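You operate a simulated robot arm through the tools that you are given. There is no shell and no other tool. Be economical: measure what you need, move in short steps, check, and stop when the job is done.

You run a simulated two-armed robot. Do the job below in one go: nothing can be reset, and whatever is moved stays where it is left.

Task
Buff the toe of the size 40 shoe from the grey mat.
Fine: switch the wheel on first and off after; put the shoe back in its place on the mat; leave the other shoe alone. Set down upright: what you pick out.

The check looks at the end state, three seconds after you hand in, the way a careful person would. Anything else that was tipped, shoved, dropped, spilled or broken makes it a failure.

Robot
Two 7-joint arms with two-finger parallel grippers on one trunk, on a base that drives. Base frame: it is fixed to the floor where the robot stands at the start and does not move with it; the origin is under the middle of the robot, x ahead of it, y to its left, z up; the surface under the hand at the start is at about z = 860. Units: mm, rad, N and s.
The left shoulder is at the start at [31, 174, 1383], the right one opposite. With the tool pointing down near the work surface each hand reaches from about 100 to 600 mm from the robot's upright axis, wherever it stands, measured 20 degrees to its own side. Places, roughly: buffer [700, -100, 900]; cloth wheel (15x15x9 cm) [600, -100, 1000]; green switch [500, 100, 900]. Payload 3.6 kg a hand.
The tool frame of a hand sits at the grasp point between the pads (the TCP): z along the fingers, y along the line on which they close. The tips reach 30 mm beyond it. Largest opening 110 mm; finger width 20, thickness 10; the body of the gripper, 48 by 112 mm, starts 55 mm behind the TCP.
Orientation is told as [roll, pitch, yaw] about the base's x, y, z axes, in that order, counted from this pose: with the fingers straight down and closing along the base's y, the tool's x points along the base's -x, its y along +y and its z along -z.

Tools
- The arms move only by the tool arm_command. It takes "left_targets", "right_targets" or both (then of equal length, played together; a hand with none holds still); each is a list of rows, each an object of numbers (a shift or turn left out is 0, a gripper value left out holds the last): "dx", "dy", "dz": the shift along the base's x, y, z in mm; "rx", "ry", "rz": the turn, a rotation vector about the base's x, y, z in rad; "fingers": the gripper command, from -1 (shut) to 1 (fully open), values between in proportion. In form: [{"dx": .., "dy": .., "dz": .., "rx": .., "ry": .., "rz": .., "fingers": ..}, ...]. A call has 1 to 12 rows; each row is the pose to reach, as a shift and turn from the pose commanded when the call began. Each row takes 0.2 s and may step no farther than 50 mm and 0.15 rad from the row before; otherwise, or with a gripper value out of range, the whole call is refused. A pose out of reach is approached as far as the arm can. The call stops where the force on the tool passes 40 N (or 10 N more than at its start, if that is more) or the arm is blocked; 0.2 s more then pass. The fingers move at their own pace (about 153 mm/s each) and stop on an object; they squeeze with about 36 N. The grip force told is the motor's: it shows also when the fingers shut on nothing. Time passes only in rows, and 0.2 s behind the last, so rows that repeat a pose let the fingers close. The reply holds the time, the measured pose of the TCP, the force on the tool along the base axes, the opening and the grip force, in the units named above and with some noise, with the torque about the TCP (base axes, N m) and any sound that the robot's microphone picked up.
- Cameras (640 x 400 px; columns grow to the right, rows downward): "scene" is now at [100, 17.4, 1539.2]; the picture's right is [0.29, -0.96, 0.00], its down [-0.67, -0.21, -0.71] and it looks along [0.68, 0.21, -0.70] (base axes); focal length 214 px, centre (320, 200). "left" rides on the left gripper at [72, -17, -103] in its tool frame; the picture's right is [0.23, 0.97, 0.00], its down [-0.76, 0.18, -0.62] and it looks along [-0.61, 0.14, 0.78] (tool axes); focal length 222 px, centre (320, 200). "right" rides on the right gripper at [72, 17, -103] in its tool frame; the picture's right is [-0.23, 0.97, 0.00], its down [-0.76, -0.18, -0.62] and it looks along [-0.61, -0.14, 0.78] (tool axes); focal length 222 px, centre (320, 200). There is no depth. A picture from a camera that has moved, and an enlarged one, comes with that camera's place and axes in the base frame and with its lens. The place of the scene camera against the robot may be out by one fixed shift of up to 12 mm in any direction.
- capture(camera): a new picture of that camera. No time passes.
- slide_trunk(by): slides the trunk up (or, below 0, down) by that many mm; the arms and the scene camera ride with it, the base frame stays. It gives what a move gives, with no picture.
- drive_base(legs): drives the robot by 1 to 6 legs, each [ahead, left, turn to the left] in mm, mm and rad, along the robot's own axes; the way and the turn of a leg run together, so that a leg with both is an arc; at most 1500 mm and 3.142 rad a leg. The arms and the cameras ride along, it lands a little off, and it stops where it bumps. It gives what a move gives.
- turn_head(pan, tilt): turns the head with the scene camera to pan (to the left, within 1.501 rad either way) and tilt (down, from -0.506 to 1.204), counted from straight ahead of the robot. It gives what a move gives.
- inspect(camera, box): a new picture of the part [left, top, right, bottom] of that camera's present view, enlarged. No time passes.
- close_job(): hands the job in; it is judged then, once.

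Work in short steps. Places have to be worked out from the pictures, the camera data and where the tool is seen: move nearer, look again, correct. Check each grasp and each placing, and mend what went wrong. You have 120 turns and 92 pictures in all, those below and enlarged ones among them. Open the grippers and draw the arms clear of the work before you hand the job in, unless the task says otherwise; then end with one line.

The tools are called after ">>>" as name(argument=value, ...) on one line, values as JSON. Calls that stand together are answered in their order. arm_command: Moves the arms, as the interface text tells. Its arguments: {"type":"object","properties":{"left_targets":{"type":"array","items":{"type":"object","properties":{"dx":{"type":"number"},"dy":{"type":"number"},"dz":{"type":"number"},"rx":{"type":"number"},"ry":{"type":"number"},"rz":{"type":"number"},"fingers":{"type":"number"}}}},"right_targets":{"type":"array","items":{"type":"object","properties":{"dx":{"type":"number"},"dy":{"type":"number"},"dz":{"type":"number"},"rx":{"type":"number"},"ry":{"type":"number"},"rz":{"type":"number"},"fingers":{"type":"number"}}}}},"required":[]} The other tools are called the same way: slide_trunk (by) slides the trunk up or down; drive_base (legs) drives the base; turn_head (pan, tilt) turns the head that bears the scene camera; capture (camera) takes a picture; inspect (camera, box) takes an enlarged picture of a part of a camera's view; close_job () hands the job in.

At the start:

```text
clock: 0.0
left_ee_pos: [403.7, 402.7, 1400.9]
left_tcp_rot: [0.0, -0.001, 0.0]
left_contact_force: [0.4, 0.6, 0.2]
left_moment: [-0.02, -0.02, 0.04]
left_finger_gap: 109.8
left_gripper_force: 0.0
right_ee_pos: [411.1, 18.8, 1337.0]
right_tcp_rot: [-0.001, 0.001, 0.001]
right_contact_force: [-0.5, -0.6, 0.0]
right_moment: [0.06, -0.01, 0.03]
right_finger_gap: 109.9
right_gripper_force: 0.0
trunk travel left (down, up): [-497.0, 266.0]
robot x, y, heading: [1.0, -2.4, -0.006]
head pan, tilt: [0.3, 0.78]
```

scene: 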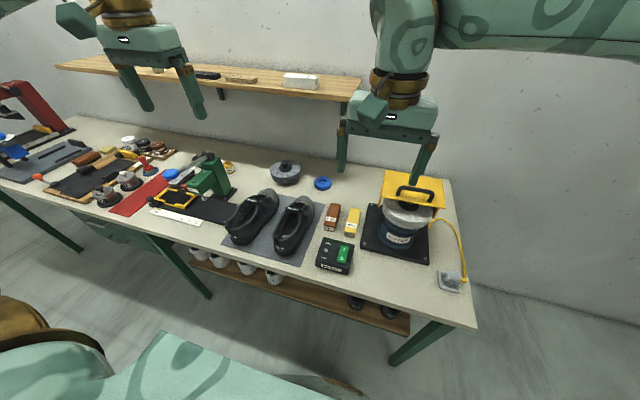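
right: 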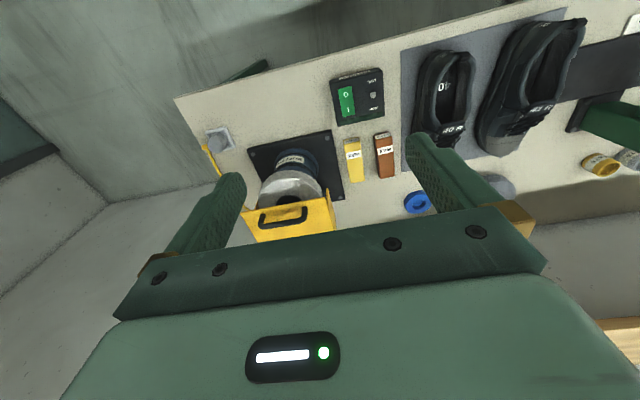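
left: 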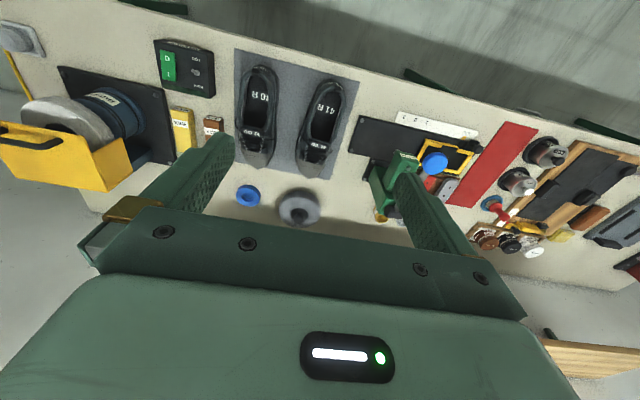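

The mat holds two shoes, and they seem to be labelled 40 and 41 or 42. I'll enlarge the pictures to read the labels, the switch and the buffer.

>>> inspect(camera="left", box=[140, 30, 380, 180])

>>> inspect(camera="scene", box=[220, 150, 480, 310])

>>> inspect(camera="right", box=[180, 40, 500, 240])

```text
2.67 times, centred on (260, 105) of left
camera zoom: at [332.6, 386.5, 1504.8], right [-0.23, 0.97, 0.0], down [0.76, 0.18, 0.62], along [0.61, 0.14, -0.78], focal length 592 px, centre (480, 453)
```

zoom: 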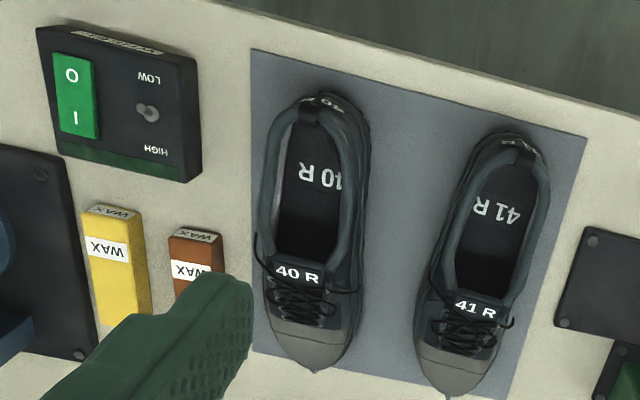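

```text
2.46 times, centred on (350, 230) of scene
camera zoom: at [100.0, 17.4, 1539.2], right [0.29, -0.96, 0.0], down [-0.67, -0.21, -0.71], along [0.68, 0.21, -0.7], focal length 528 px, centre (246, 126)
```

zoom: 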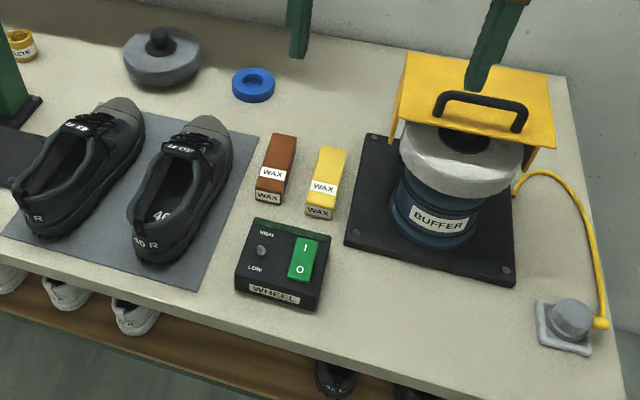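

```text
2.00 times, centred on (340, 140) of right
camera zoom: at [339.4, 36.0, 1440.2], right [0.23, 0.97, 0.0], down [0.76, -0.18, 0.62], along [0.61, -0.14, -0.78], focal length 444 px, centre (280, 320)
```

zoom: 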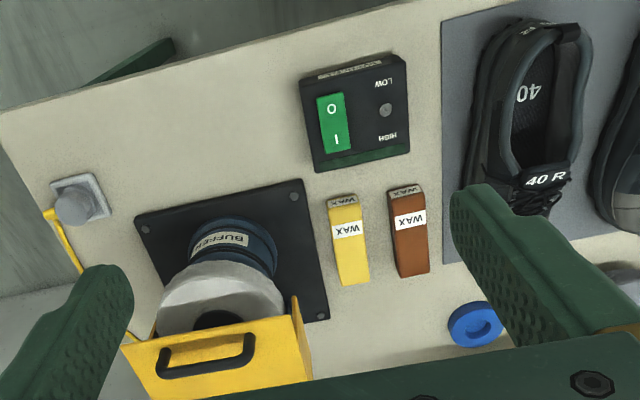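

The 40 shoe is the one nearer the switch, at about y = 268 with its toe at +x. I'll lower and tilt the right hand to see the wheel from the side and learn its axis and height.

>>> arm_command(right_targets=[{"dx": -15, "dy": -25, "dz": -30, "ry": -0.14}, {"dx": -30, "dy": -50, "dz": -60, "ry": -0.28}, {"dx": -45, "dy": -75, "dz": -90, "ry": -0.42}, {"dx": -60, "dy": -100, "dz": -120, "ry": -0.56}, {"dx": -60, "dy": -110, "dz": -150, "ry": -0.7}])

>>> capture(camera="right")

>>> capture(camera="scene")

```text
clock: 1.2
left_ee_pos: [403.8, 402.9, 1401.2]
left_tcp_rot: [-0.003, 0.001, 0.003]
left_contact_force: [0.4, 0.3, 0.3]
left_moment: [-0.02, -0.01, -0.03]
left_finger_gap: 109.9
left_gripper_force: 0.1
right_ee_pos: [351.9, -90.1, 1183.7]
right_tcp_rot: [0.002, -0.702, 0.001]
right_contact_force: [0.5, -0.5, -0.2]
right_moment: [0.01, -0.01, -0.02]
right_finger_gap: 110.1
right_gripper_force: 0.1
trunk travel left (down, up): [-497.0, 266.0]
robot x, y, heading: [0.6, -1.0, 0.001]
head pan, tilt: [0.3, 0.78]
```

```text
85 pictures are left
camera right: at [230.2, -73.0, 1216.6], right [0.17, 0.97, 0.15], down [0.18, -0.18, 0.97], along [0.97, -0.14, -0.21], focal length 222 px, centre (320, 200)
```

right: 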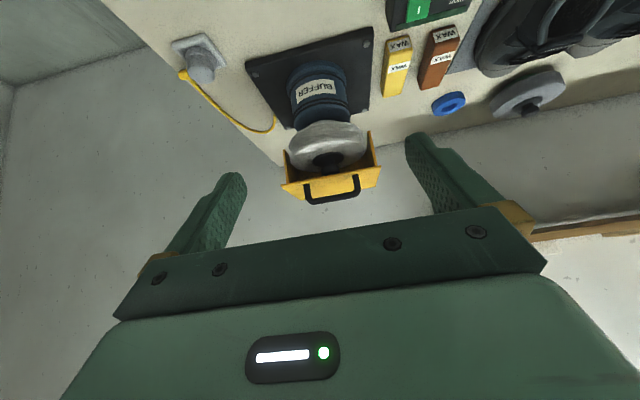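

```text
84 pictures are left
camera scene: at [100.7, 18.6, 1539.1], right [0.29, -0.96, 0.0], down [-0.67, -0.21, -0.71], along [0.68, 0.21, -0.7], focal length 214 px, centre (320, 200)
```

scene: 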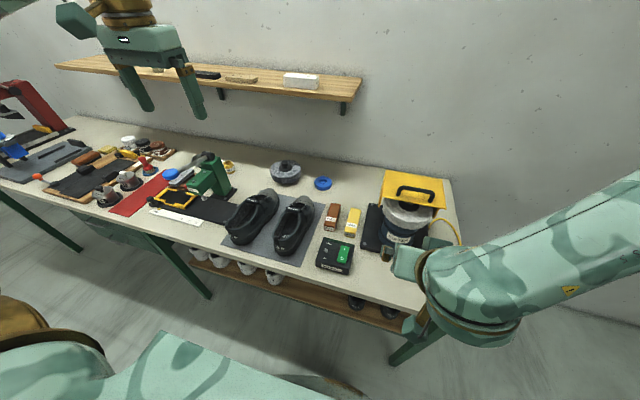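

The wheel spins on a vertical axis above the motor, with the hood behind it. I'll enlarge both views to triangulate.

>>> inspect(camera="right", box=[240, 20, 400, 220])

>>> inspect(camera="scene", box=[350, 160, 478, 270])

>>> inspect(camera="scene", box=[210, 170, 370, 280])

>>> inspect(camera="left", box=[0, 40, 180, 200])

```text
2.00 times, centred on (320, 120) of right
camera zoom: at [230.2, -73.0, 1216.6], right [0.17, 0.97, 0.15], down [0.18, -0.18, 0.97], along [0.97, -0.14, -0.21], focal length 444 px, centre (320, 360)
```

zoom: 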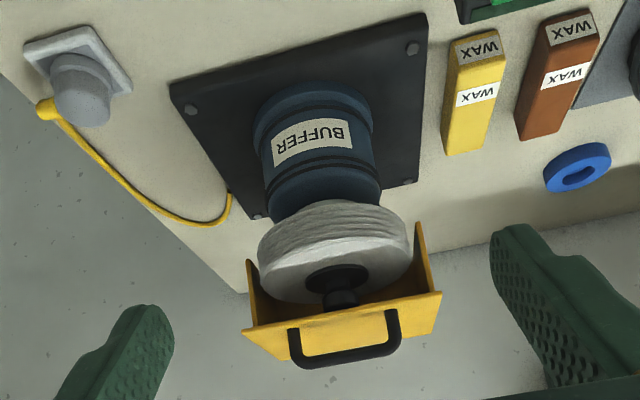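

```text
3.64 times, centred on (414, 215) of scene
camera zoom: at [100.7, 18.6, 1539.1], right [0.29, -0.96, 0.0], down [-0.67, -0.21, -0.71], along [0.68, 0.21, -0.7], focal length 780 px, centre (-22, 146)
```

zoom: 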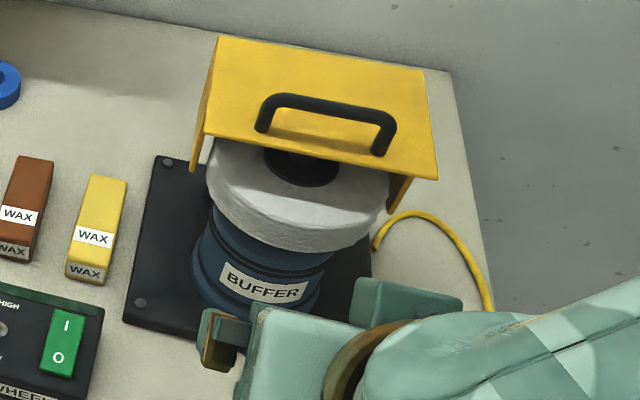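

```text
3.64 times, centred on (290, 225) of scene
camera zoom: at [100.7, 18.6, 1539.1], right [0.29, -0.96, 0.0], down [-0.67, -0.21, -0.71], along [0.68, 0.21, -0.7], focal length 780 px, centre (429, 109)
```

zoom: 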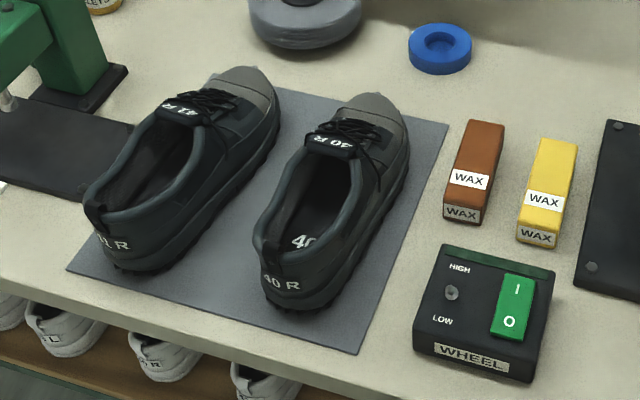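

```text
2.50 times, centred on (90, 120) of left
camera zoom: at [333.3, 387.8, 1504.2], right [-0.23, 0.97, 0.0], down [0.76, 0.18, 0.62], along [0.61, 0.14, -0.78], focal length 555 px, centre (895, 400)
```

zoom: 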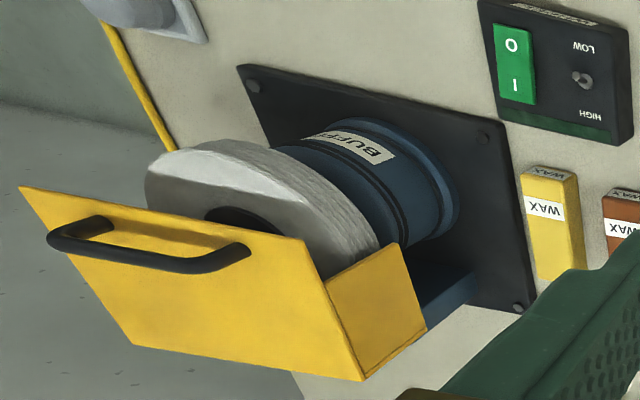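

The wheel is centred near [625, -105, 1035] and tilted about 18° toward the robot, so its front rim is near x = 555, z = 1015. The rocker's "I" end is near [512, 57, 907]. I'll stow the right arm to the right and use the left arm for the whole job, starting by moving it over the switch with the fingers shut.

>>> arm_command(right_targets=[{"dx": -20, "dy": -25, "dz": 30, "ry": 0.14}, {"dx": -40, "dy": -60, "dz": 60, "ry": 0.28}, {"dx": -60, "dy": -100, "dz": 80, "ry": 0.42}, {"dx": -70, "dy": -145, "dz": 80, "ry": 0.56}, {"dx": -80, "dy": -190, "dz": 80, "ry": 0.7}, {"dx": -90, "dy": -235, "dz": 80, "ry": 0.7}, {"dx": -100, "dy": -280, "dz": 80, "ry": 0.7}, {"dx": -100, "dy": -310, "dz": 80, "ry": 0.7}], left_targets=[{"dx": 0, "dy": -40, "dz": -20, "fingers": -1}, {"dx": 10, "dy": -80, "dz": -45}, {"dx": 20, "dy": -120, "dz": -75}, {"dx": 30, "dy": -160, "dz": -105}, {"dx": 45, "dy": -200, "dz": -135}, {"dx": 60, "dy": -240, "dz": -165}, {"dx": 75, "dy": -280, "dz": -195}, {"dx": 90, "dy": -320, "dz": -220}])

>>> arm_command(left_targets=[{"dx": 5, "dy": -10, "dz": -40}, {"dx": 10, "dy": -20, "dz": -80}, {"dx": 15, "dy": -25, "dz": -125}, {"dx": 18, "dy": -25, "dz": -160}])

>>> capture(camera="left")

>>> capture(camera="scene")

```text
refused: row 2 steps farther than a row can; nothing moved
```

```text
clock: 2.2
left_ee_pos: [422.6, 377.1, 1241.3]
left_tcp_rot: [-0.002, -0.002, 0.0]
left_contact_force: [0.2, 0.4, -0.7]
left_moment: [-0.03, 0.04, 0.01]
left_finger_gap: 109.7
left_gripper_force: 0.1
right_ee_pos: [352.4, -89.8, 1184.0]
right_tcp_rot: [-0.001, -0.699, 0.001]
right_contact_force: [0.2, 0.7, -0.3]
right_moment: [0.01, 0.01, 0.0]
right_finger_gap: 110.1
right_gripper_force: 0.1
trunk travel left (down, up): [-497.0, 266.0]
robot x, y, heading: [0.6, -5.1, 0.001]
head pan, tilt: [0.3, 0.78]
```

```text
79 pictures are left
camera left: at [351.5, 361.8, 1344.6], right [-0.23, 0.97, 0.0], down [0.76, 0.18, 0.62], along [0.61, 0.14, -0.78], focal length 222 px, centre (320, 200)
```

left: 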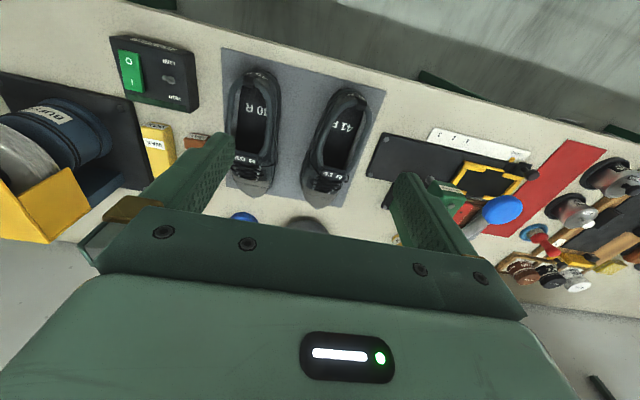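

```text
78 pictures are left
camera scene: at [100.3, 18.0, 1539.2], right [0.29, -0.96, 0.0], down [-0.67, -0.21, -0.71], along [0.68, 0.21, -0.7], focal length 214 px, centre (320, 200)
```

scene: 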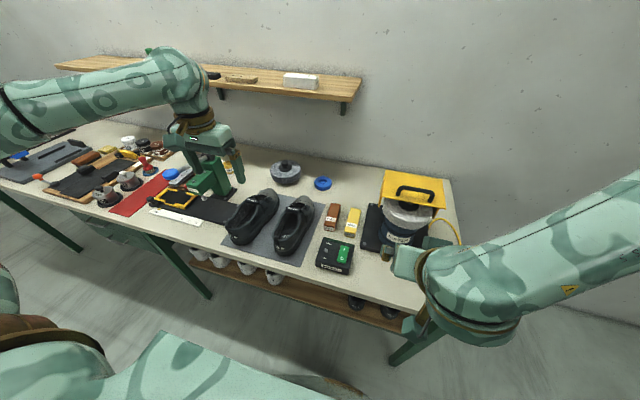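

The first call was refused because its steps were too big. The second only lowered the left hand, which did no harm. I'll stow the right arm in smaller steps.

>>> arm_command(right_targets=[{"dx": -15, "dy": -15, "dz": 30, "ry": 0.14}, {"dx": -30, "dy": -40, "dz": 60, "ry": 0.28}, {"dx": -45, "dy": -75, "dz": 80, "ry": 0.42}, {"dx": -55, "dy": -115, "dz": 85, "ry": 0.56}, {"dx": -65, "dy": -155, "dz": 85, "ry": 0.7}, {"dx": -75, "dy": -200, "dz": 85, "ry": 0.7}, {"dx": -85, "dy": -245, "dz": 85, "ry": 0.7}, {"dx": -95, "dy": -290, "dz": 85, "ry": 0.7}], left_targets=[{"dx": 10, "dy": -40, "dz": -20, "fingers": -1}, {"dx": 20, "dy": -80, "dz": -40}, {"dx": 30, "dy": -120, "dz": -60}, {"dx": 40, "dy": -160, "dz": -80}, {"dx": 50, "dy": -200, "dz": -100}, {"dx": 60, "dy": -240, "dz": -120}, {"dx": 75, "dy": -280, "dz": -140}, {"dx": 90, "dy": -320, "dz": -160}])

>>> arm_command(left_targets=[{"dz": -40}, {"dz": -80}, {"dz": -100}])

>>> capture(camera="left")

>>> inspect(camera="scene", box=[250, 160, 450, 290])

```text
clock: 4.0
left_ee_pos: [514.6, 54.8, 1081.1]
left_tcp_rot: [-0.001, -0.001, 0.002]
left_contact_force: [-0.2, -0.6, -0.4]
left_moment: [0.01, 0.03, 0.01]
left_finger_gap: 0.0
left_gripper_force: 36.2
right_ee_pos: [266.2, -350.6, 1270.8]
right_tcp_rot: [-0.002, 0.0, 0.002]
right_contact_force: [-1.0, 0.2, -0.7]
right_moment: [0.01, 0.0, -0.03]
right_finger_gap: 110.1
right_gripper_force: 0.0
right hand out of reach, approached as far as the arm can: row 8
trunk travel left (down, up): [-497.0, 266.0]
robot x, y, heading: [0.0, -2.3, 0.001]
head pan, tilt: [0.3, 0.78]
```

```text
clock: 4.8
left_ee_pos: [512.4, 57.0, 981.5]
left_tcp_rot: [-0.001, -0.001, -0.001]
left_contact_force: [0.0, 0.2, -0.8]
left_moment: [-0.04, 0.01, 0.0]
left_finger_gap: 0.0
left_gripper_force: 35.4
right_ee_pos: [264.7, -350.0, 1270.6]
right_tcp_rot: [-0.002, 0.0, 0.001]
right_contact_force: [-0.2, 0.5, 0.1]
right_moment: [0.0, 0.01, 0.01]
right_finger_gap: 109.9
right_gripper_force: 0.0
trunk travel left (down, up): [-497.0, 266.0]
robot x, y, heading: [-0.6, -2.8, -0.0]
head pan, tilt: [0.3, 0.78]
```

```text
77 pictures are left
camera left: at [441.2, 40.4, 1084.2], right [-0.23, 0.97, 0.0], down [0.76, 0.18, 0.62], along [0.61, 0.14, -0.78], focal length 222 px, centre (320, 200)
```

left: 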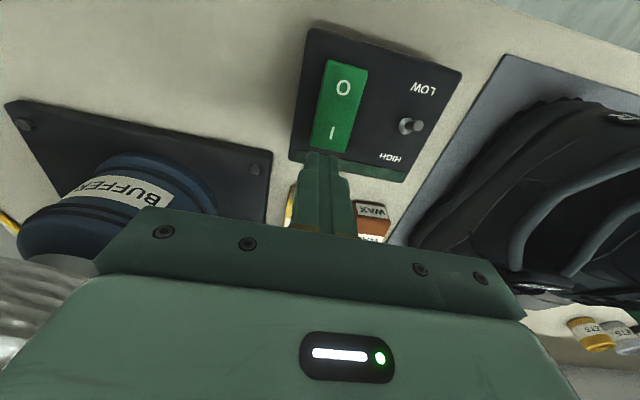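

```text
3.08 times, centred on (350, 225) of scene
camera zoom: at [99.8, 16.7, 1539.3], right [0.29, -0.96, 0.0], down [-0.67, -0.21, -0.71], along [0.68, 0.21, -0.7], focal length 660 px, centre (228, 123)
```

zoom: 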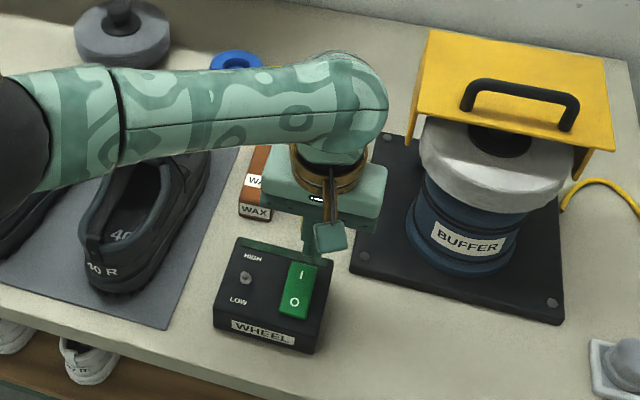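

The near camera puts the rocker at y ≈ 64 and the "I" end at x ≈ 510. I'll shift 6 mm left and press down in small steps.

>>> arm_command(left_targets=[{"dy": 6, "dz": -20}, {"dy": 6, "dz": -32}, {"dy": 6, "dz": -38}, {"dy": 6, "dz": -44}, {"dy": 6, "dz": -48}, {"dy": 6, "dz": -52}, {"dy": 6, "dz": -56}])

>>> capture(camera="left")

```text
clock: 5.9
left_ee_pos: [514.5, 61.5, 943.6]
left_tcp_rot: [-0.006, -0.01, -0.001]
left_contact_force: [-5.6, 2.1, 22.3]
left_moment: [0.08, 0.37, -0.01]
left_finger_gap: 0.0
left_gripper_force: 36.0
right_ee_pos: [264.0, -350.7, 1272.1]
right_tcp_rot: [-0.001, -0.001, 0.002]
right_contact_force: [-0.2, -0.3, -0.2]
right_moment: [0.01, 0.04, -0.03]
right_finger_gap: 110.0
right_gripper_force: 0.1
trunk travel left (down, up): [-497.0, 266.0]
robot x, y, heading: [-4.9, -1.8, 0.002]
head pan, tilt: [0.3, 0.78]
stopped in row 5 (left hand): the force on the tool passed its limit at 47 N (the readings are from after the stop); the commanded pose is now the measured one
```

```text
75 pictures are left
camera left: at [441.9, 45.6, 1046.1], right [-0.23, 0.97, -0.01], down [0.75, 0.18, 0.63], along [0.62, 0.14, -0.78], focal length 222 px, centre (320, 200)
```

left: 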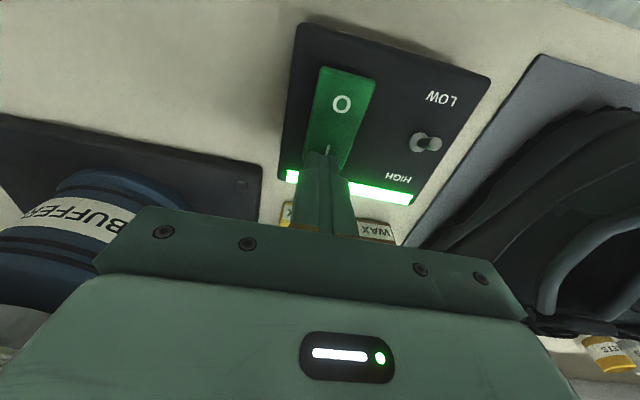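

The indicator strip is lit, so the wheel is on. I'll lift straight up, then move over the shoe with the fingers opened.

>>> arm_command(left_targets=[{"dz": 40}, {"dz": 85}, {"dz": 130}, {"dz": 170, "dy": 15}, {"dz": 190, "dy": 55, "fingers": 1}, {"dz": 200, "dy": 100}, {"dz": 205, "dy": 148}, {"dz": 205, "dy": 190, "dx": -20}, {"dz": 205, "dy": 206, "dx": -40}])

>>> capture(camera="left")

>>> inspect(camera="scene", box=[210, 160, 450, 290])

```text
clock: 7.9
left_ee_pos: [473.4, 268.8, 1145.6]
left_tcp_rot: [-0.003, -0.009, 0.0]
left_contact_force: [0.3, -0.4, -0.7]
left_moment: [-0.01, -0.01, -0.01]
left_finger_gap: 110.1
left_gripper_force: 0.1
right_ee_pos: [265.8, -349.9, 1272.5]
right_tcp_rot: [-0.003, 0.0, 0.001]
right_contact_force: [-0.1, -0.8, 0.1]
right_moment: [0.01, -0.03, 0.0]
right_finger_gap: 110.1
right_gripper_force: 0.0
trunk travel left (down, up): [-497.0, 266.0]
robot x, y, heading: [-1.3, 1.6, 0.003]
head pan, tilt: [0.3, 0.78]
```

```text
74 pictures are left
camera left: at [400.4, 252.9, 1248.4], right [-0.23, 0.97, -0.01], down [0.76, 0.18, 0.63], along [0.61, 0.14, -0.78], focal length 222 px, centre (320, 200)
```

left: 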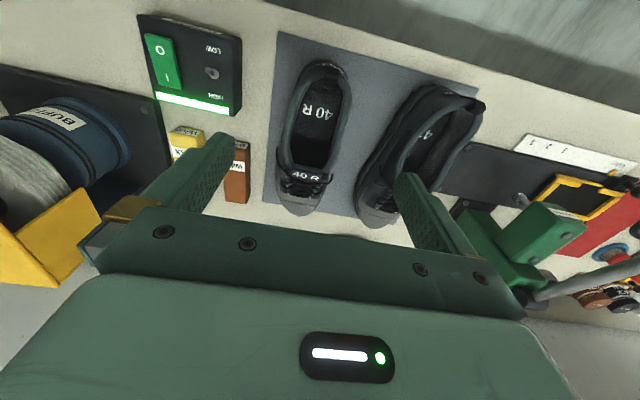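

```text
2.67 times, centred on (330, 225) of scene
camera zoom: at [99.3, 17.0, 1539.3], right [0.29, -0.96, 0.0], down [-0.67, -0.21, -0.71], along [0.68, 0.21, -0.7], focal length 572 px, centre (293, 133)
```

zoom: 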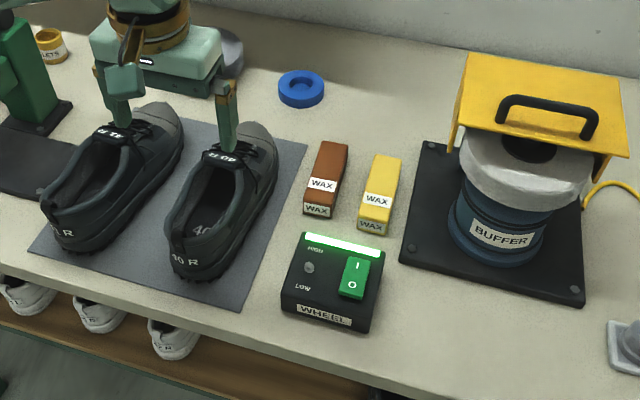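

I'll enlarge the wrist view to measure the 40 shoe's outline.

>>> inspect(camera="left", box=[240, 30, 400, 230])

>>> capture(camera="right")

```text
2.00 times, centred on (320, 130) of left
camera zoom: at [400.4, 252.9, 1248.4], right [-0.23, 0.97, -0.01], down [0.76, 0.18, 0.63], along [0.61, 0.14, -0.78], focal length 444 px, centre (320, 340)
```

zoom: 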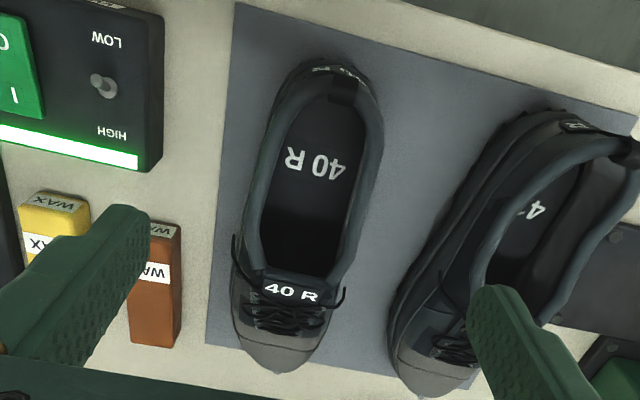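

```text
71 pictures are left
camera right: at [192.5, -333.0, 1375.2], right [0.23, 0.97, 0.0], down [0.76, -0.18, 0.62], along [0.61, -0.14, -0.78], focal length 222 px, centre (320, 200)
```

right: 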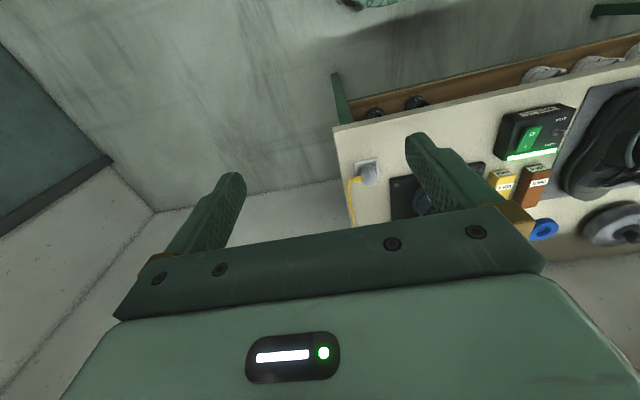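

Shoe 40 runs from a heel at about [441, 268] to a toe at about [735, 287]. It is about 82 mm wide at the heel and yawed about 0.065 rad. I'll align the gripper over the heel and descend part way.

>>> arm_command(left_targets=[{"dx": 7, "dy": 2, "dz": -45, "rz": 0.065}, {"dx": 14, "dy": 3, "dz": -90, "rz": 0.065}, {"dx": 14, "dy": 3, "dz": -130, "rz": 0.065}])

>>> capture(camera="left")

>>> inspect(camera="scene", box=[200, 140, 360, 270])

```text
clock: 8.7
left_ee_pos: [487.9, 270.1, 1016.9]
left_tcp_rot: [-0.006, -0.009, 0.066]
left_contact_force: [0.3, -0.1, 0.2]
left_moment: [0.02, 0.0, -0.04]
left_finger_gap: 110.2
left_gripper_force: 0.0
right_ee_pos: [266.2, -349.9, 1271.8]
right_tcp_rot: [0.0, 0.0, 0.003]
right_contact_force: [0.2, 0.0, 0.8]
right_moment: [0.01, 0.02, -0.01]
right_finger_gap: 109.9
right_gripper_force: 0.1
trunk travel left (down, up): [-497.0, 266.0]
robot x, y, heading: [-2.2, -4.2, 0.002]
head pan, tilt: [0.3, 0.78]
```

```text
70 pictures are left
camera left: at [417.2, 249.5, 1118.7], right [-0.29, 0.96, -0.01], down [0.74, 0.23, 0.63], along [0.6, 0.18, -0.78], focal length 222 px, centre (320, 200)
```

left: 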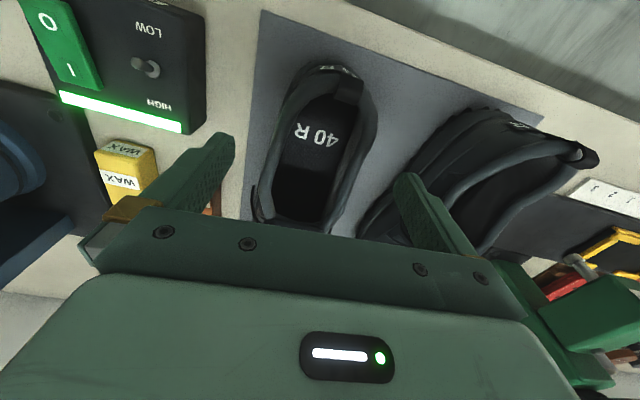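

```text
3.08 times, centred on (280, 205) of scene
camera zoom: at [100.1, 17.3, 1539.2], right [0.3, -0.96, 0.0], down [-0.67, -0.21, -0.71], along [0.68, 0.21, -0.7], focal length 660 px, centre (443, 185)
```

zoom: 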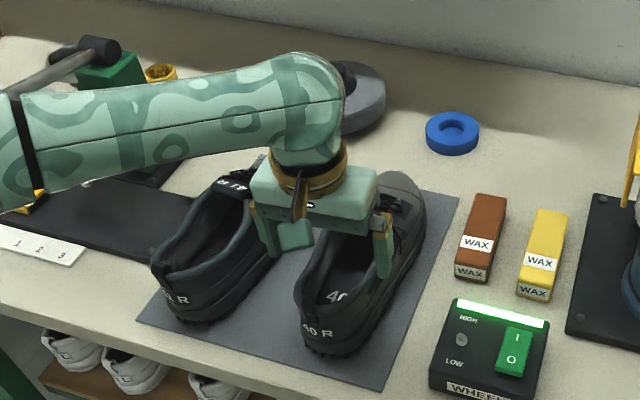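

The gripper centreline looks aligned with the heel, with roughly 8–10 mm of clearance each side. I'll go lower and look again before straddling the shoe.

>>> arm_command(left_targets=[{"dx": -2, "dy": 2, "dz": -20}, {"dx": -2, "dy": 2, "dz": -42}])

>>> capture(camera="left")

>>> inspect(camera="scene", box=[240, 180, 340, 260])

```text
clock: 9.3
left_ee_pos: [486.0, 272.7, 974.8]
left_tcp_rot: [-0.003, -0.009, 0.066]
left_contact_force: [-0.4, 0.2, -0.3]
left_moment: [-0.01, 0.0, 0.0]
left_finger_gap: 110.2
left_gripper_force: 0.1
right_ee_pos: [265.1, -349.9, 1271.7]
right_tcp_rot: [-0.002, 0.0, 0.003]
right_contact_force: [0.8, -0.7, -0.1]
right_moment: [-0.01, -0.01, 0.05]
right_finger_gap: 110.0
right_gripper_force: 0.0
trunk travel left (down, up): [-497.0, 266.0]
robot x, y, heading: [0.3, 2.2, 0.001]
head pan, tilt: [0.3, 0.78]
```

```text
68 pictures are left
camera left: at [415.5, 252.3, 1076.5], right [-0.29, 0.96, -0.01], down [0.74, 0.23, 0.63], along [0.6, 0.18, -0.78], focal length 222 px, centre (320, 200)
```

left: 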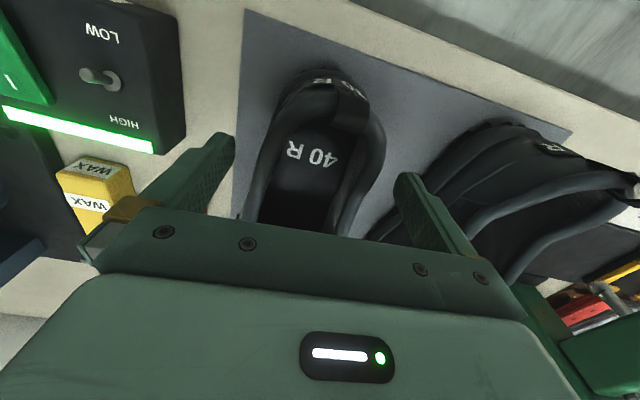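

```text
5.00 times, centred on (290, 220) of scene
camera zoom: at [100.1, 17.0, 1539.2], right [0.3, -0.96, 0.0], down [-0.67, -0.21, -0.71], along [0.68, 0.21, -0.7], focal length 1072 px, centre (470, 100)
```

zoom: 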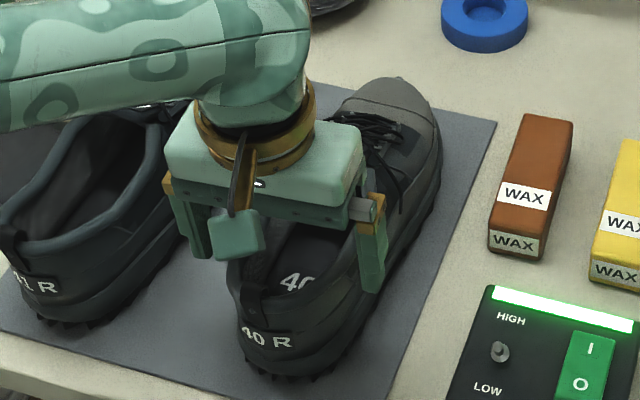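

Both fingers look clear of the shoe sides. I'll descend to grasp height, about z = 908, in small steps.

>>> arm_command(left_targets=[{"dz": -15}, {"dz": -30}, {"dz": -45}, {"dz": -57}, {"dz": -66}])

>>> inspect(camera="scene", box=[240, 180, 340, 260])

>>> capture(camera="left")

```text
clock: 10.5
left_ee_pos: [487.5, 271.9, 906.9]
left_tcp_rot: [-0.003, -0.009, 0.067]
left_contact_force: [0.7, 0.0, 0.5]
left_moment: [-0.01, 0.02, -0.02]
left_finger_gap: 110.0
left_gripper_force: 0.0
right_ee_pos: [265.5, -348.8, 1272.0]
right_tcp_rot: [-0.002, 0.001, 0.001]
right_contact_force: [-0.3, 0.3, -0.1]
right_moment: [-0.03, 0.0, 0.01]
right_finger_gap: 110.2
right_gripper_force: 0.0
trunk travel left (down, up): [-497.0, 266.0]
robot x, y, heading: [-1.9, 0.9, -0.004]
head pan, tilt: [0.3, 0.78]
```

```text
5.00 times, centred on (290, 220) of scene
camera zoom: at [99.9, 17.0, 1539.3], right [0.3, -0.96, 0.0], down [-0.67, -0.21, -0.71], along [0.68, 0.21, -0.7], focal length 1072 px, centre (470, 100)
```

zoom: 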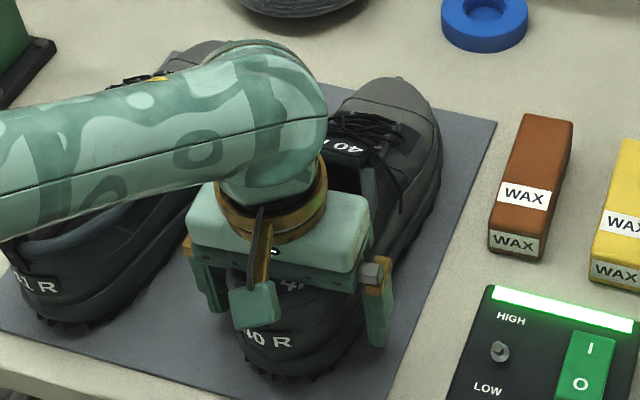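

```text
65 pictures are left
camera left: at [416.3, 252.6, 1009.9], right [-0.29, 0.96, -0.01], down [0.74, 0.23, 0.63], along [0.6, 0.18, -0.78], focal length 222 px, centre (320, 200)
```

left: 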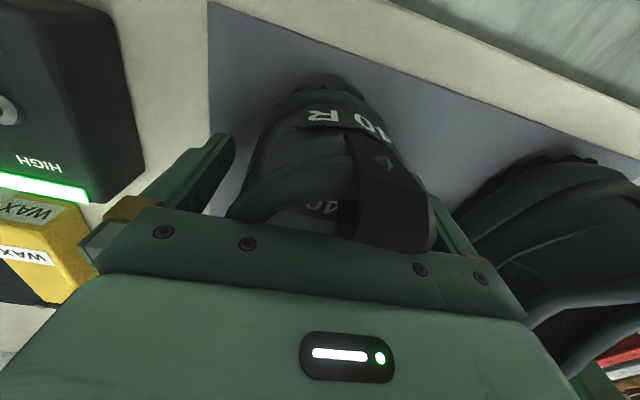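

No contact. The shoe sits a few mm to the +y side, so I'll shift 3 mm left and close.

>>> arm_command(left_targets=[{"dy": 3}, {"dy": 3, "fingers": -0.4}, {"dy": 3, "fingers": -1}, {"dy": 3}, {"dy": 3}])

>>> capture(camera="left")

>>> inspect(camera="scene", box=[240, 180, 340, 260])

```text
clock: 11.7
left_ee_pos: [487.1, 275.7, 907.1]
left_tcp_rot: [-0.003, -0.01, 0.067]
left_contact_force: [0.1, -1.8, -0.3]
left_moment: [0.05, 0.09, -0.18]
left_finger_gap: 86.1
left_gripper_force: 36.1
right_ee_pos: [266.0, -350.0, 1272.7]
right_tcp_rot: [0.0, 0.001, 0.003]
right_contact_force: [0.4, 0.2, -0.1]
right_moment: [0.01, -0.04, 0.02]
right_finger_gap: 110.0
right_gripper_force: 0.0
trunk travel left (down, up): [-497.0, 266.0]
robot x, y, heading: [1.0, -3.2, 0.002]
head pan, tilt: [0.3, 0.78]
```

```text
64 pictures are left
camera left: at [416.1, 255.1, 1010.3], right [-0.29, 0.96, -0.01], down [0.74, 0.23, 0.63], along [0.6, 0.18, -0.78], focal length 222 px, centre (320, 200)
```

left: 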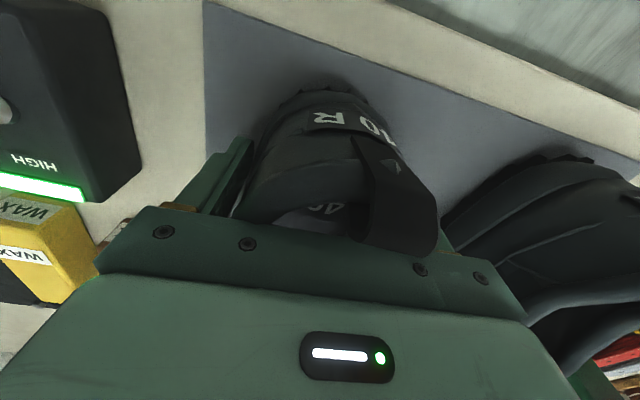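

```text
5.00 times, centred on (290, 220) of scene
camera zoom: at [100.0, 16.9, 1539.2], right [0.3, -0.96, 0.0], down [-0.67, -0.21, -0.71], along [0.68, 0.21, -0.7], focal length 1072 px, centre (470, 100)
```

zoom: 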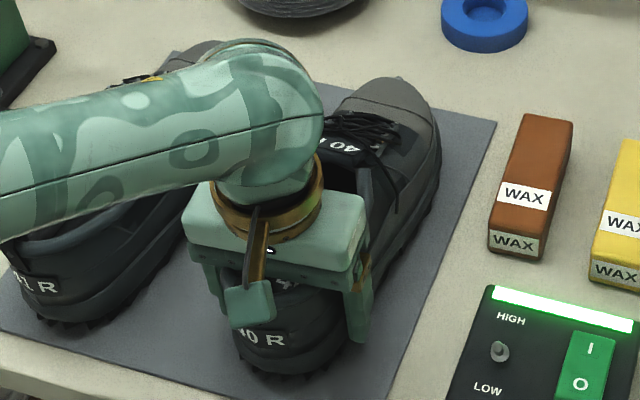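

The fingers are gripping at 86 mm. I'll lift slowly and check for slip or pitch droop.

>>> arm_command(left_targets=[{"dz": 8}, {"dz": 20}, {"dz": 40}, {"dz": 60}])

>>> capture(camera="scene")

>>> capture(camera="left")

```text
clock: 12.7
left_ee_pos: [487.5, 275.6, 968.6]
left_tcp_rot: [-0.004, -0.008, 0.066]
left_contact_force: [0.6, 0.3, -3.3]
left_moment: [-0.04, 0.36, 0.0]
left_finger_gap: 86.1
left_gripper_force: 35.8
right_ee_pos: [265.5, -349.3, 1271.8]
right_tcp_rot: [-0.002, 0.0, 0.001]
right_contact_force: [-0.7, -0.4, 0.1]
right_moment: [0.02, 0.01, 0.0]
right_finger_gap: 109.7
right_gripper_force: 0.1
trunk travel left (down, up): [-497.0, 266.0]
robot x, y, heading: [0.3, 0.8, 0.0]
head pan, tilt: [0.3, 0.78]
```

```text
62 pictures are left
camera scene: at [100.1, 17.2, 1539.2], right [0.3, -0.96, 0.0], down [-0.67, -0.21, -0.71], along [0.68, 0.21, -0.7], focal length 214 px, centre (320, 200)
```

scene: 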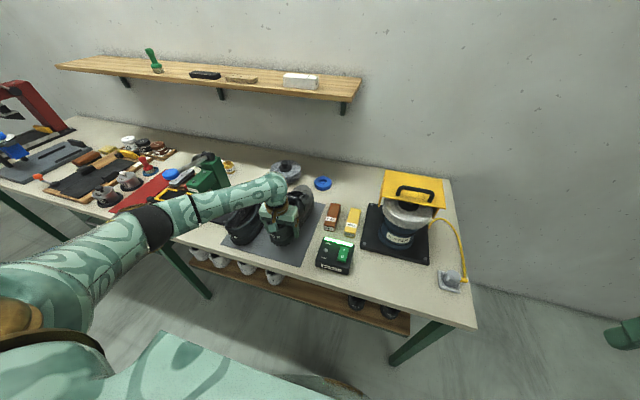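

```text
61 pictures are left
camera left: at [416.0, 255.4, 1071.0], right [-0.29, 0.96, -0.01], down [0.74, 0.23, 0.63], along [0.6, 0.18, -0.78], focal length 222 px, centre (320, 200)
```

left: 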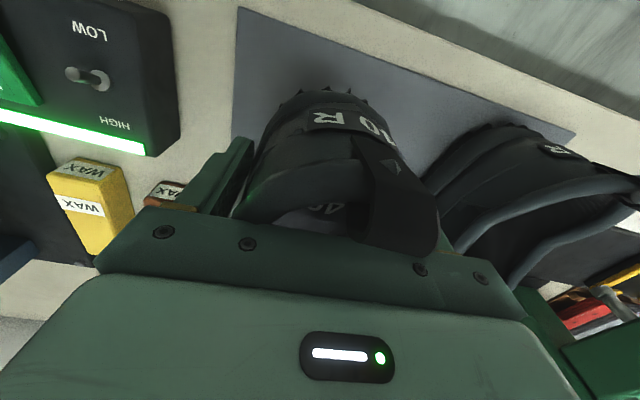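

The shoe is held firmly and hasn't drooped. Its toe is about 248 mm ahead of the TCP and the sole about 45 mm below it. I'll pull back, yaw to about -0.45 rad, and stand off in front of the wheel so the toe points at its centre.

>>> arm_command(left_targets=[{"dx": -25, "dz": 30}, {"dx": -55, "dz": 60}, {"dx": -95, "dz": 75}, {"dx": -140, "dz": 80}, {"dx": -180, "dy": -15, "dz": 80}, {"dx": -205, "dy": -50, "dz": 80, "rz": -0.1}, {"dx": -205, "dy": -85, "dz": 80, "rz": -0.2}, {"dx": -205, "dy": -120, "dz": 80, "rz": -0.3}, {"dx": -207, "dy": -155, "dz": 80, "rz": -0.4}, {"dx": -207, "dy": -190, "dz": 80, "rz": -0.5}, {"dx": -207, "dy": -220, "dz": 80, "rz": -0.516}])

>>> capture(camera="scene")

>>> capture(camera="right")

```text
clock: 15.1
left_ee_pos: [282.1, 56.2, 1047.1]
left_tcp_rot: [-0.004, -0.007, -0.451]
left_contact_force: [-0.4, -0.2, -4.0]
left_moment: [0.18, 0.28, 0.03]
left_finger_gap: 86.1
left_gripper_force: 35.7
right_ee_pos: [266.1, -351.6, 1271.2]
right_tcp_rot: [-0.001, -0.001, 0.002]
right_contact_force: [0.0, 0.1, 0.3]
right_moment: [-0.03, 0.03, 0.0]
right_finger_gap: 110.1
right_gripper_force: 0.1
trunk travel left (down, up): [-497.0, 266.0]
robot x, y, heading: [-1.4, 0.0, -0.002]
head pan, tilt: [0.3, 0.78]
```

```text
60 pictures are left
camera scene: at [100.3, 15.5, 1539.2], right [0.3, -0.96, 0.0], down [-0.67, -0.21, -0.71], along [0.68, 0.21, -0.7], focal length 214 px, centre (320, 200)
```

scene: 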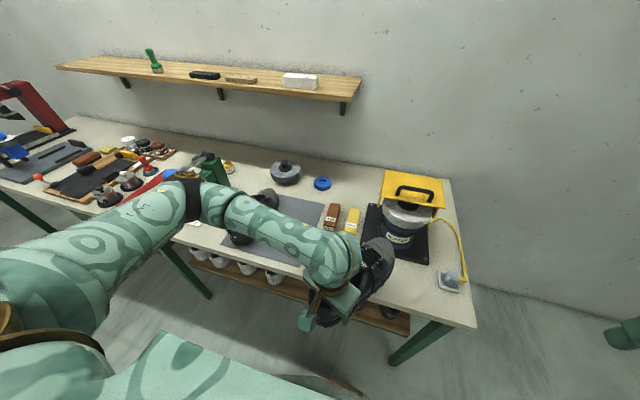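

```text
59 pictures are left
camera right: at [193.6, -334.4, 1374.7], right [0.23, 0.97, 0.0], down [0.76, -0.18, 0.62], along [0.61, -0.14, -0.78], focal length 222 px, centre (320, 200)
```

right: 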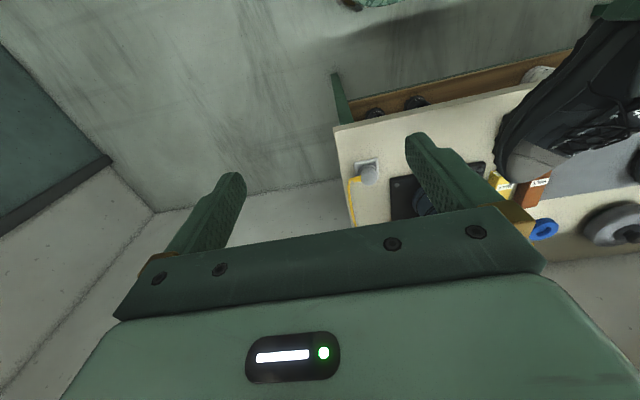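

I'll turn the right wrist camera toward the contact area for a side view, and enlarge the scene view.

>>> arm_command(right_targets=[{"rz": 0.14}, {"rz": 0.28}, {"rz": 0.42}, {"rz": 0.56}, {"rz": 0.7}])

>>> capture(camera="right")

>>> inspect(camera="scene", box=[320, 160, 460, 270])

```text
clock: 16.3
left_ee_pos: [281.3, 61.1, 1046.5]
left_tcp_rot: [-0.007, -0.01, -0.449]
left_contact_force: [0.6, 0.6, -3.9]
left_moment: [0.14, 0.3, 0.02]
left_finger_gap: 85.9
left_gripper_force: 36.1
right_ee_pos: [264.2, -231.1, 1274.2]
right_tcp_rot: [-0.018, -0.008, 0.674]
right_contact_force: [0.4, 1.1, -0.5]
right_moment: [-0.08, 0.02, 0.01]
right_finger_gap: 110.0
right_gripper_force: 0.1
right hand out of reach, approached as far as the arm can: row 1, 2, 3, 4, 5
trunk travel left (down, up): [-497.0, 266.0]
robot x, y, heading: [0.4, -1.1, 0.001]
head pan, tilt: [0.3, 0.78]
```

```text
58 pictures are left
camera right: at [194.9, -261.1, 1376.9], right [-0.43, 0.9, -0.02], down [0.69, 0.34, 0.63], along [0.58, 0.26, -0.77], focal length 222 px, centre (320, 200)
```

right: 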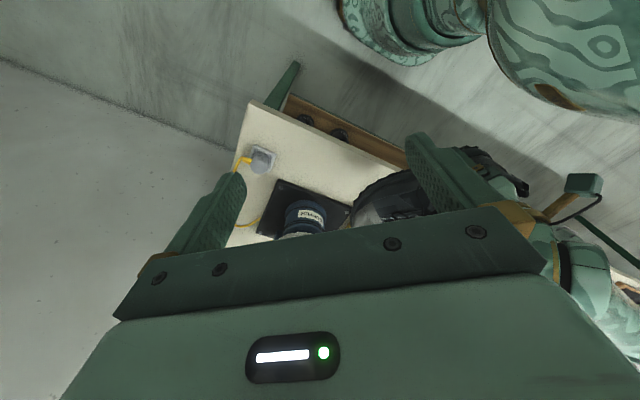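

```text
3.64 times, centred on (390, 215) of scene
camera zoom: at [100.3, 21.5, 1539.3], right [0.3, -0.96, 0.0], down [-0.67, -0.21, -0.71], along [0.68, 0.21, -0.7], focal length 780 px, centre (66, 146)
```

zoom: 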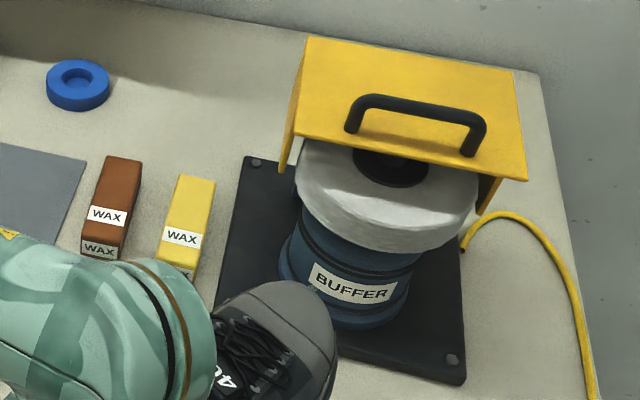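

The toe is about 55 mm short of the rim and aimed at it. I'll lower to z ≈ 1020 and advance 35 mm.

>>> arm_command(left_targets=[{"dx": 8, "dy": -4, "dz": -14}, {"dx": 16, "dy": -8, "dz": -27}, {"dx": 24, "dy": -11, "dz": -27}, {"dx": 32, "dy": -14, "dz": -27}])

>>> inspect(camera="scene", box=[340, 170, 450, 260])

>>> inspect(camera="right", box=[240, 140, 460, 260])

```text
clock: 17.3
left_ee_pos: [312.1, 41.4, 1019.6]
left_tcp_rot: [-0.005, -0.007, -0.451]
left_contact_force: [0.4, -0.2, -3.6]
left_moment: [0.15, 0.27, 0.01]
left_finger_gap: 86.3
left_gripper_force: 35.7
right_ee_pos: [264.0, -234.1, 1273.6]
right_tcp_rot: [-0.015, -0.013, 0.673]
right_contact_force: [0.1, 0.5, 0.2]
right_moment: [0.01, -0.01, 0.03]
right_finger_gap: 110.0
right_gripper_force: 0.0
trunk travel left (down, up): [-497.0, 266.0]
robot x, y, heading: [3.1, 1.4, 0.005]
head pan, tilt: [0.3, 0.78]
```

```text
4.44 times, centred on (395, 215) of scene
camera zoom: at [100.5, 17.0, 1539.2], right [0.3, -0.96, 0.0], down [-0.67, -0.21, -0.71], along [0.68, 0.21, -0.7], focal length 953 px, centre (-13, 133)
```

zoom: 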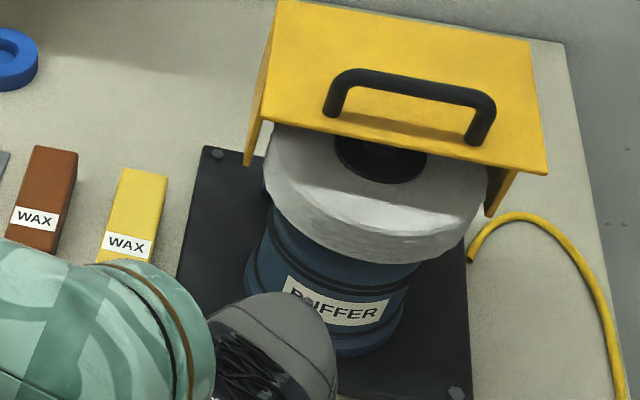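

```text
2.91 times, centred on (350, 200) of right
camera zoom: at [195.1, -265.0, 1376.1], right [-0.43, 0.9, -0.01], down [0.69, 0.34, 0.64], along [0.58, 0.26, -0.77], focal length 646 px, centre (233, 200)
```

zoom: 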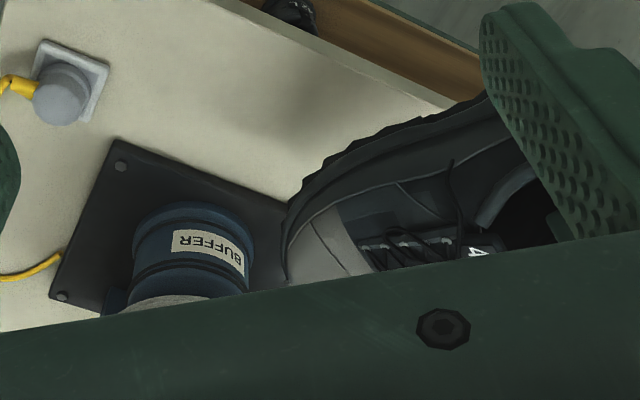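

In the scene view the toe tip is near [525, -93], with the rim about 30 mm ahead, mostly along +x. I'll advance in small steps and watch the force.

>>> arm_command(left_targets=[{"dx": 8, "dy": -1}, {"dx": 14, "dy": -1}, {"dx": 18, "dy": -2}])

>>> inspect(camera="scene", box=[340, 170, 450, 260])

```text
clock: 18.1
left_ee_pos: [330.5, 39.2, 1021.1]
left_tcp_rot: [-0.003, -0.007, -0.449]
left_contact_force: [0.2, 1.2, -3.7]
left_moment: [0.16, 0.34, 0.02]
left_finger_gap: 85.9
left_gripper_force: 35.7
right_ee_pos: [263.1, -233.7, 1273.3]
right_tcp_rot: [-0.015, -0.012, 0.67]
right_contact_force: [0.3, 0.6, -0.2]
right_moment: [0.01, 0.01, -0.02]
right_finger_gap: 110.1
right_gripper_force: 0.1
trunk travel left (down, up): [-497.0, 266.0]
robot x, y, heading: [-0.2, -1.1, 0.001]
head pan, tilt: [0.3, 0.78]
```

```text
4.44 times, centred on (395, 215) of scene
camera zoom: at [100.3, 16.8, 1539.2], right [0.3, -0.96, 0.0], down [-0.67, -0.21, -0.71], along [0.68, 0.21, -0.7], focal length 953 px, centre (-13, 133)
```

zoom: 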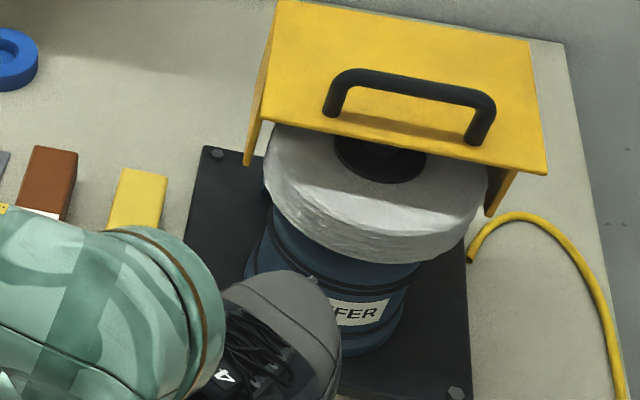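

There's no contact yet. I'll keep advancing in 4 mm steps.

>>> arm_command(left_targets=[{"dx": 4}, {"dx": 8, "dy": -1}, {"dx": 12, "dy": -2}, {"dx": 15, "dy": -3}])

>>> inspect(camera="scene", box=[340, 170, 450, 260])

```text
clock: 19.1
left_ee_pos: [345.9, 36.5, 1020.9]
left_tcp_rot: [-0.004, -0.009, -0.449]
left_contact_force: [0.0, -0.4, -3.3]
left_moment: [0.17, 0.28, 0.01]
left_finger_gap: 86.1
left_gripper_force: 36.1
right_ee_pos: [264.0, -233.5, 1274.1]
right_tcp_rot: [-0.015, -0.01, 0.672]
right_contact_force: [-0.7, 0.4, 0.5]
right_moment: [0.01, 0.0, 0.01]
right_finger_gap: 110.0
right_gripper_force: 0.1
trunk travel left (down, up): [-497.0, 266.0]
robot x, y, heading: [2.4, 0.7, -0.001]
head pan, tilt: [0.3, 0.78]
```

```text
4.44 times, centred on (395, 215) of scene
camera zoom: at [100.3, 16.9, 1539.2], right [0.3, -0.96, 0.0], down [-0.67, -0.21, -0.71], along [0.68, 0.21, -0.7], focal length 953 px, centre (-13, 133)
```

zoom: 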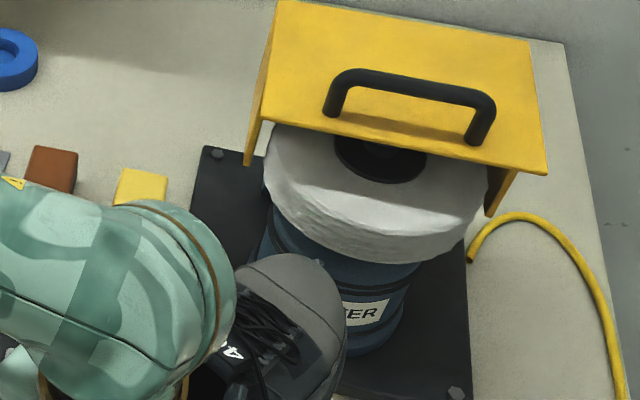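

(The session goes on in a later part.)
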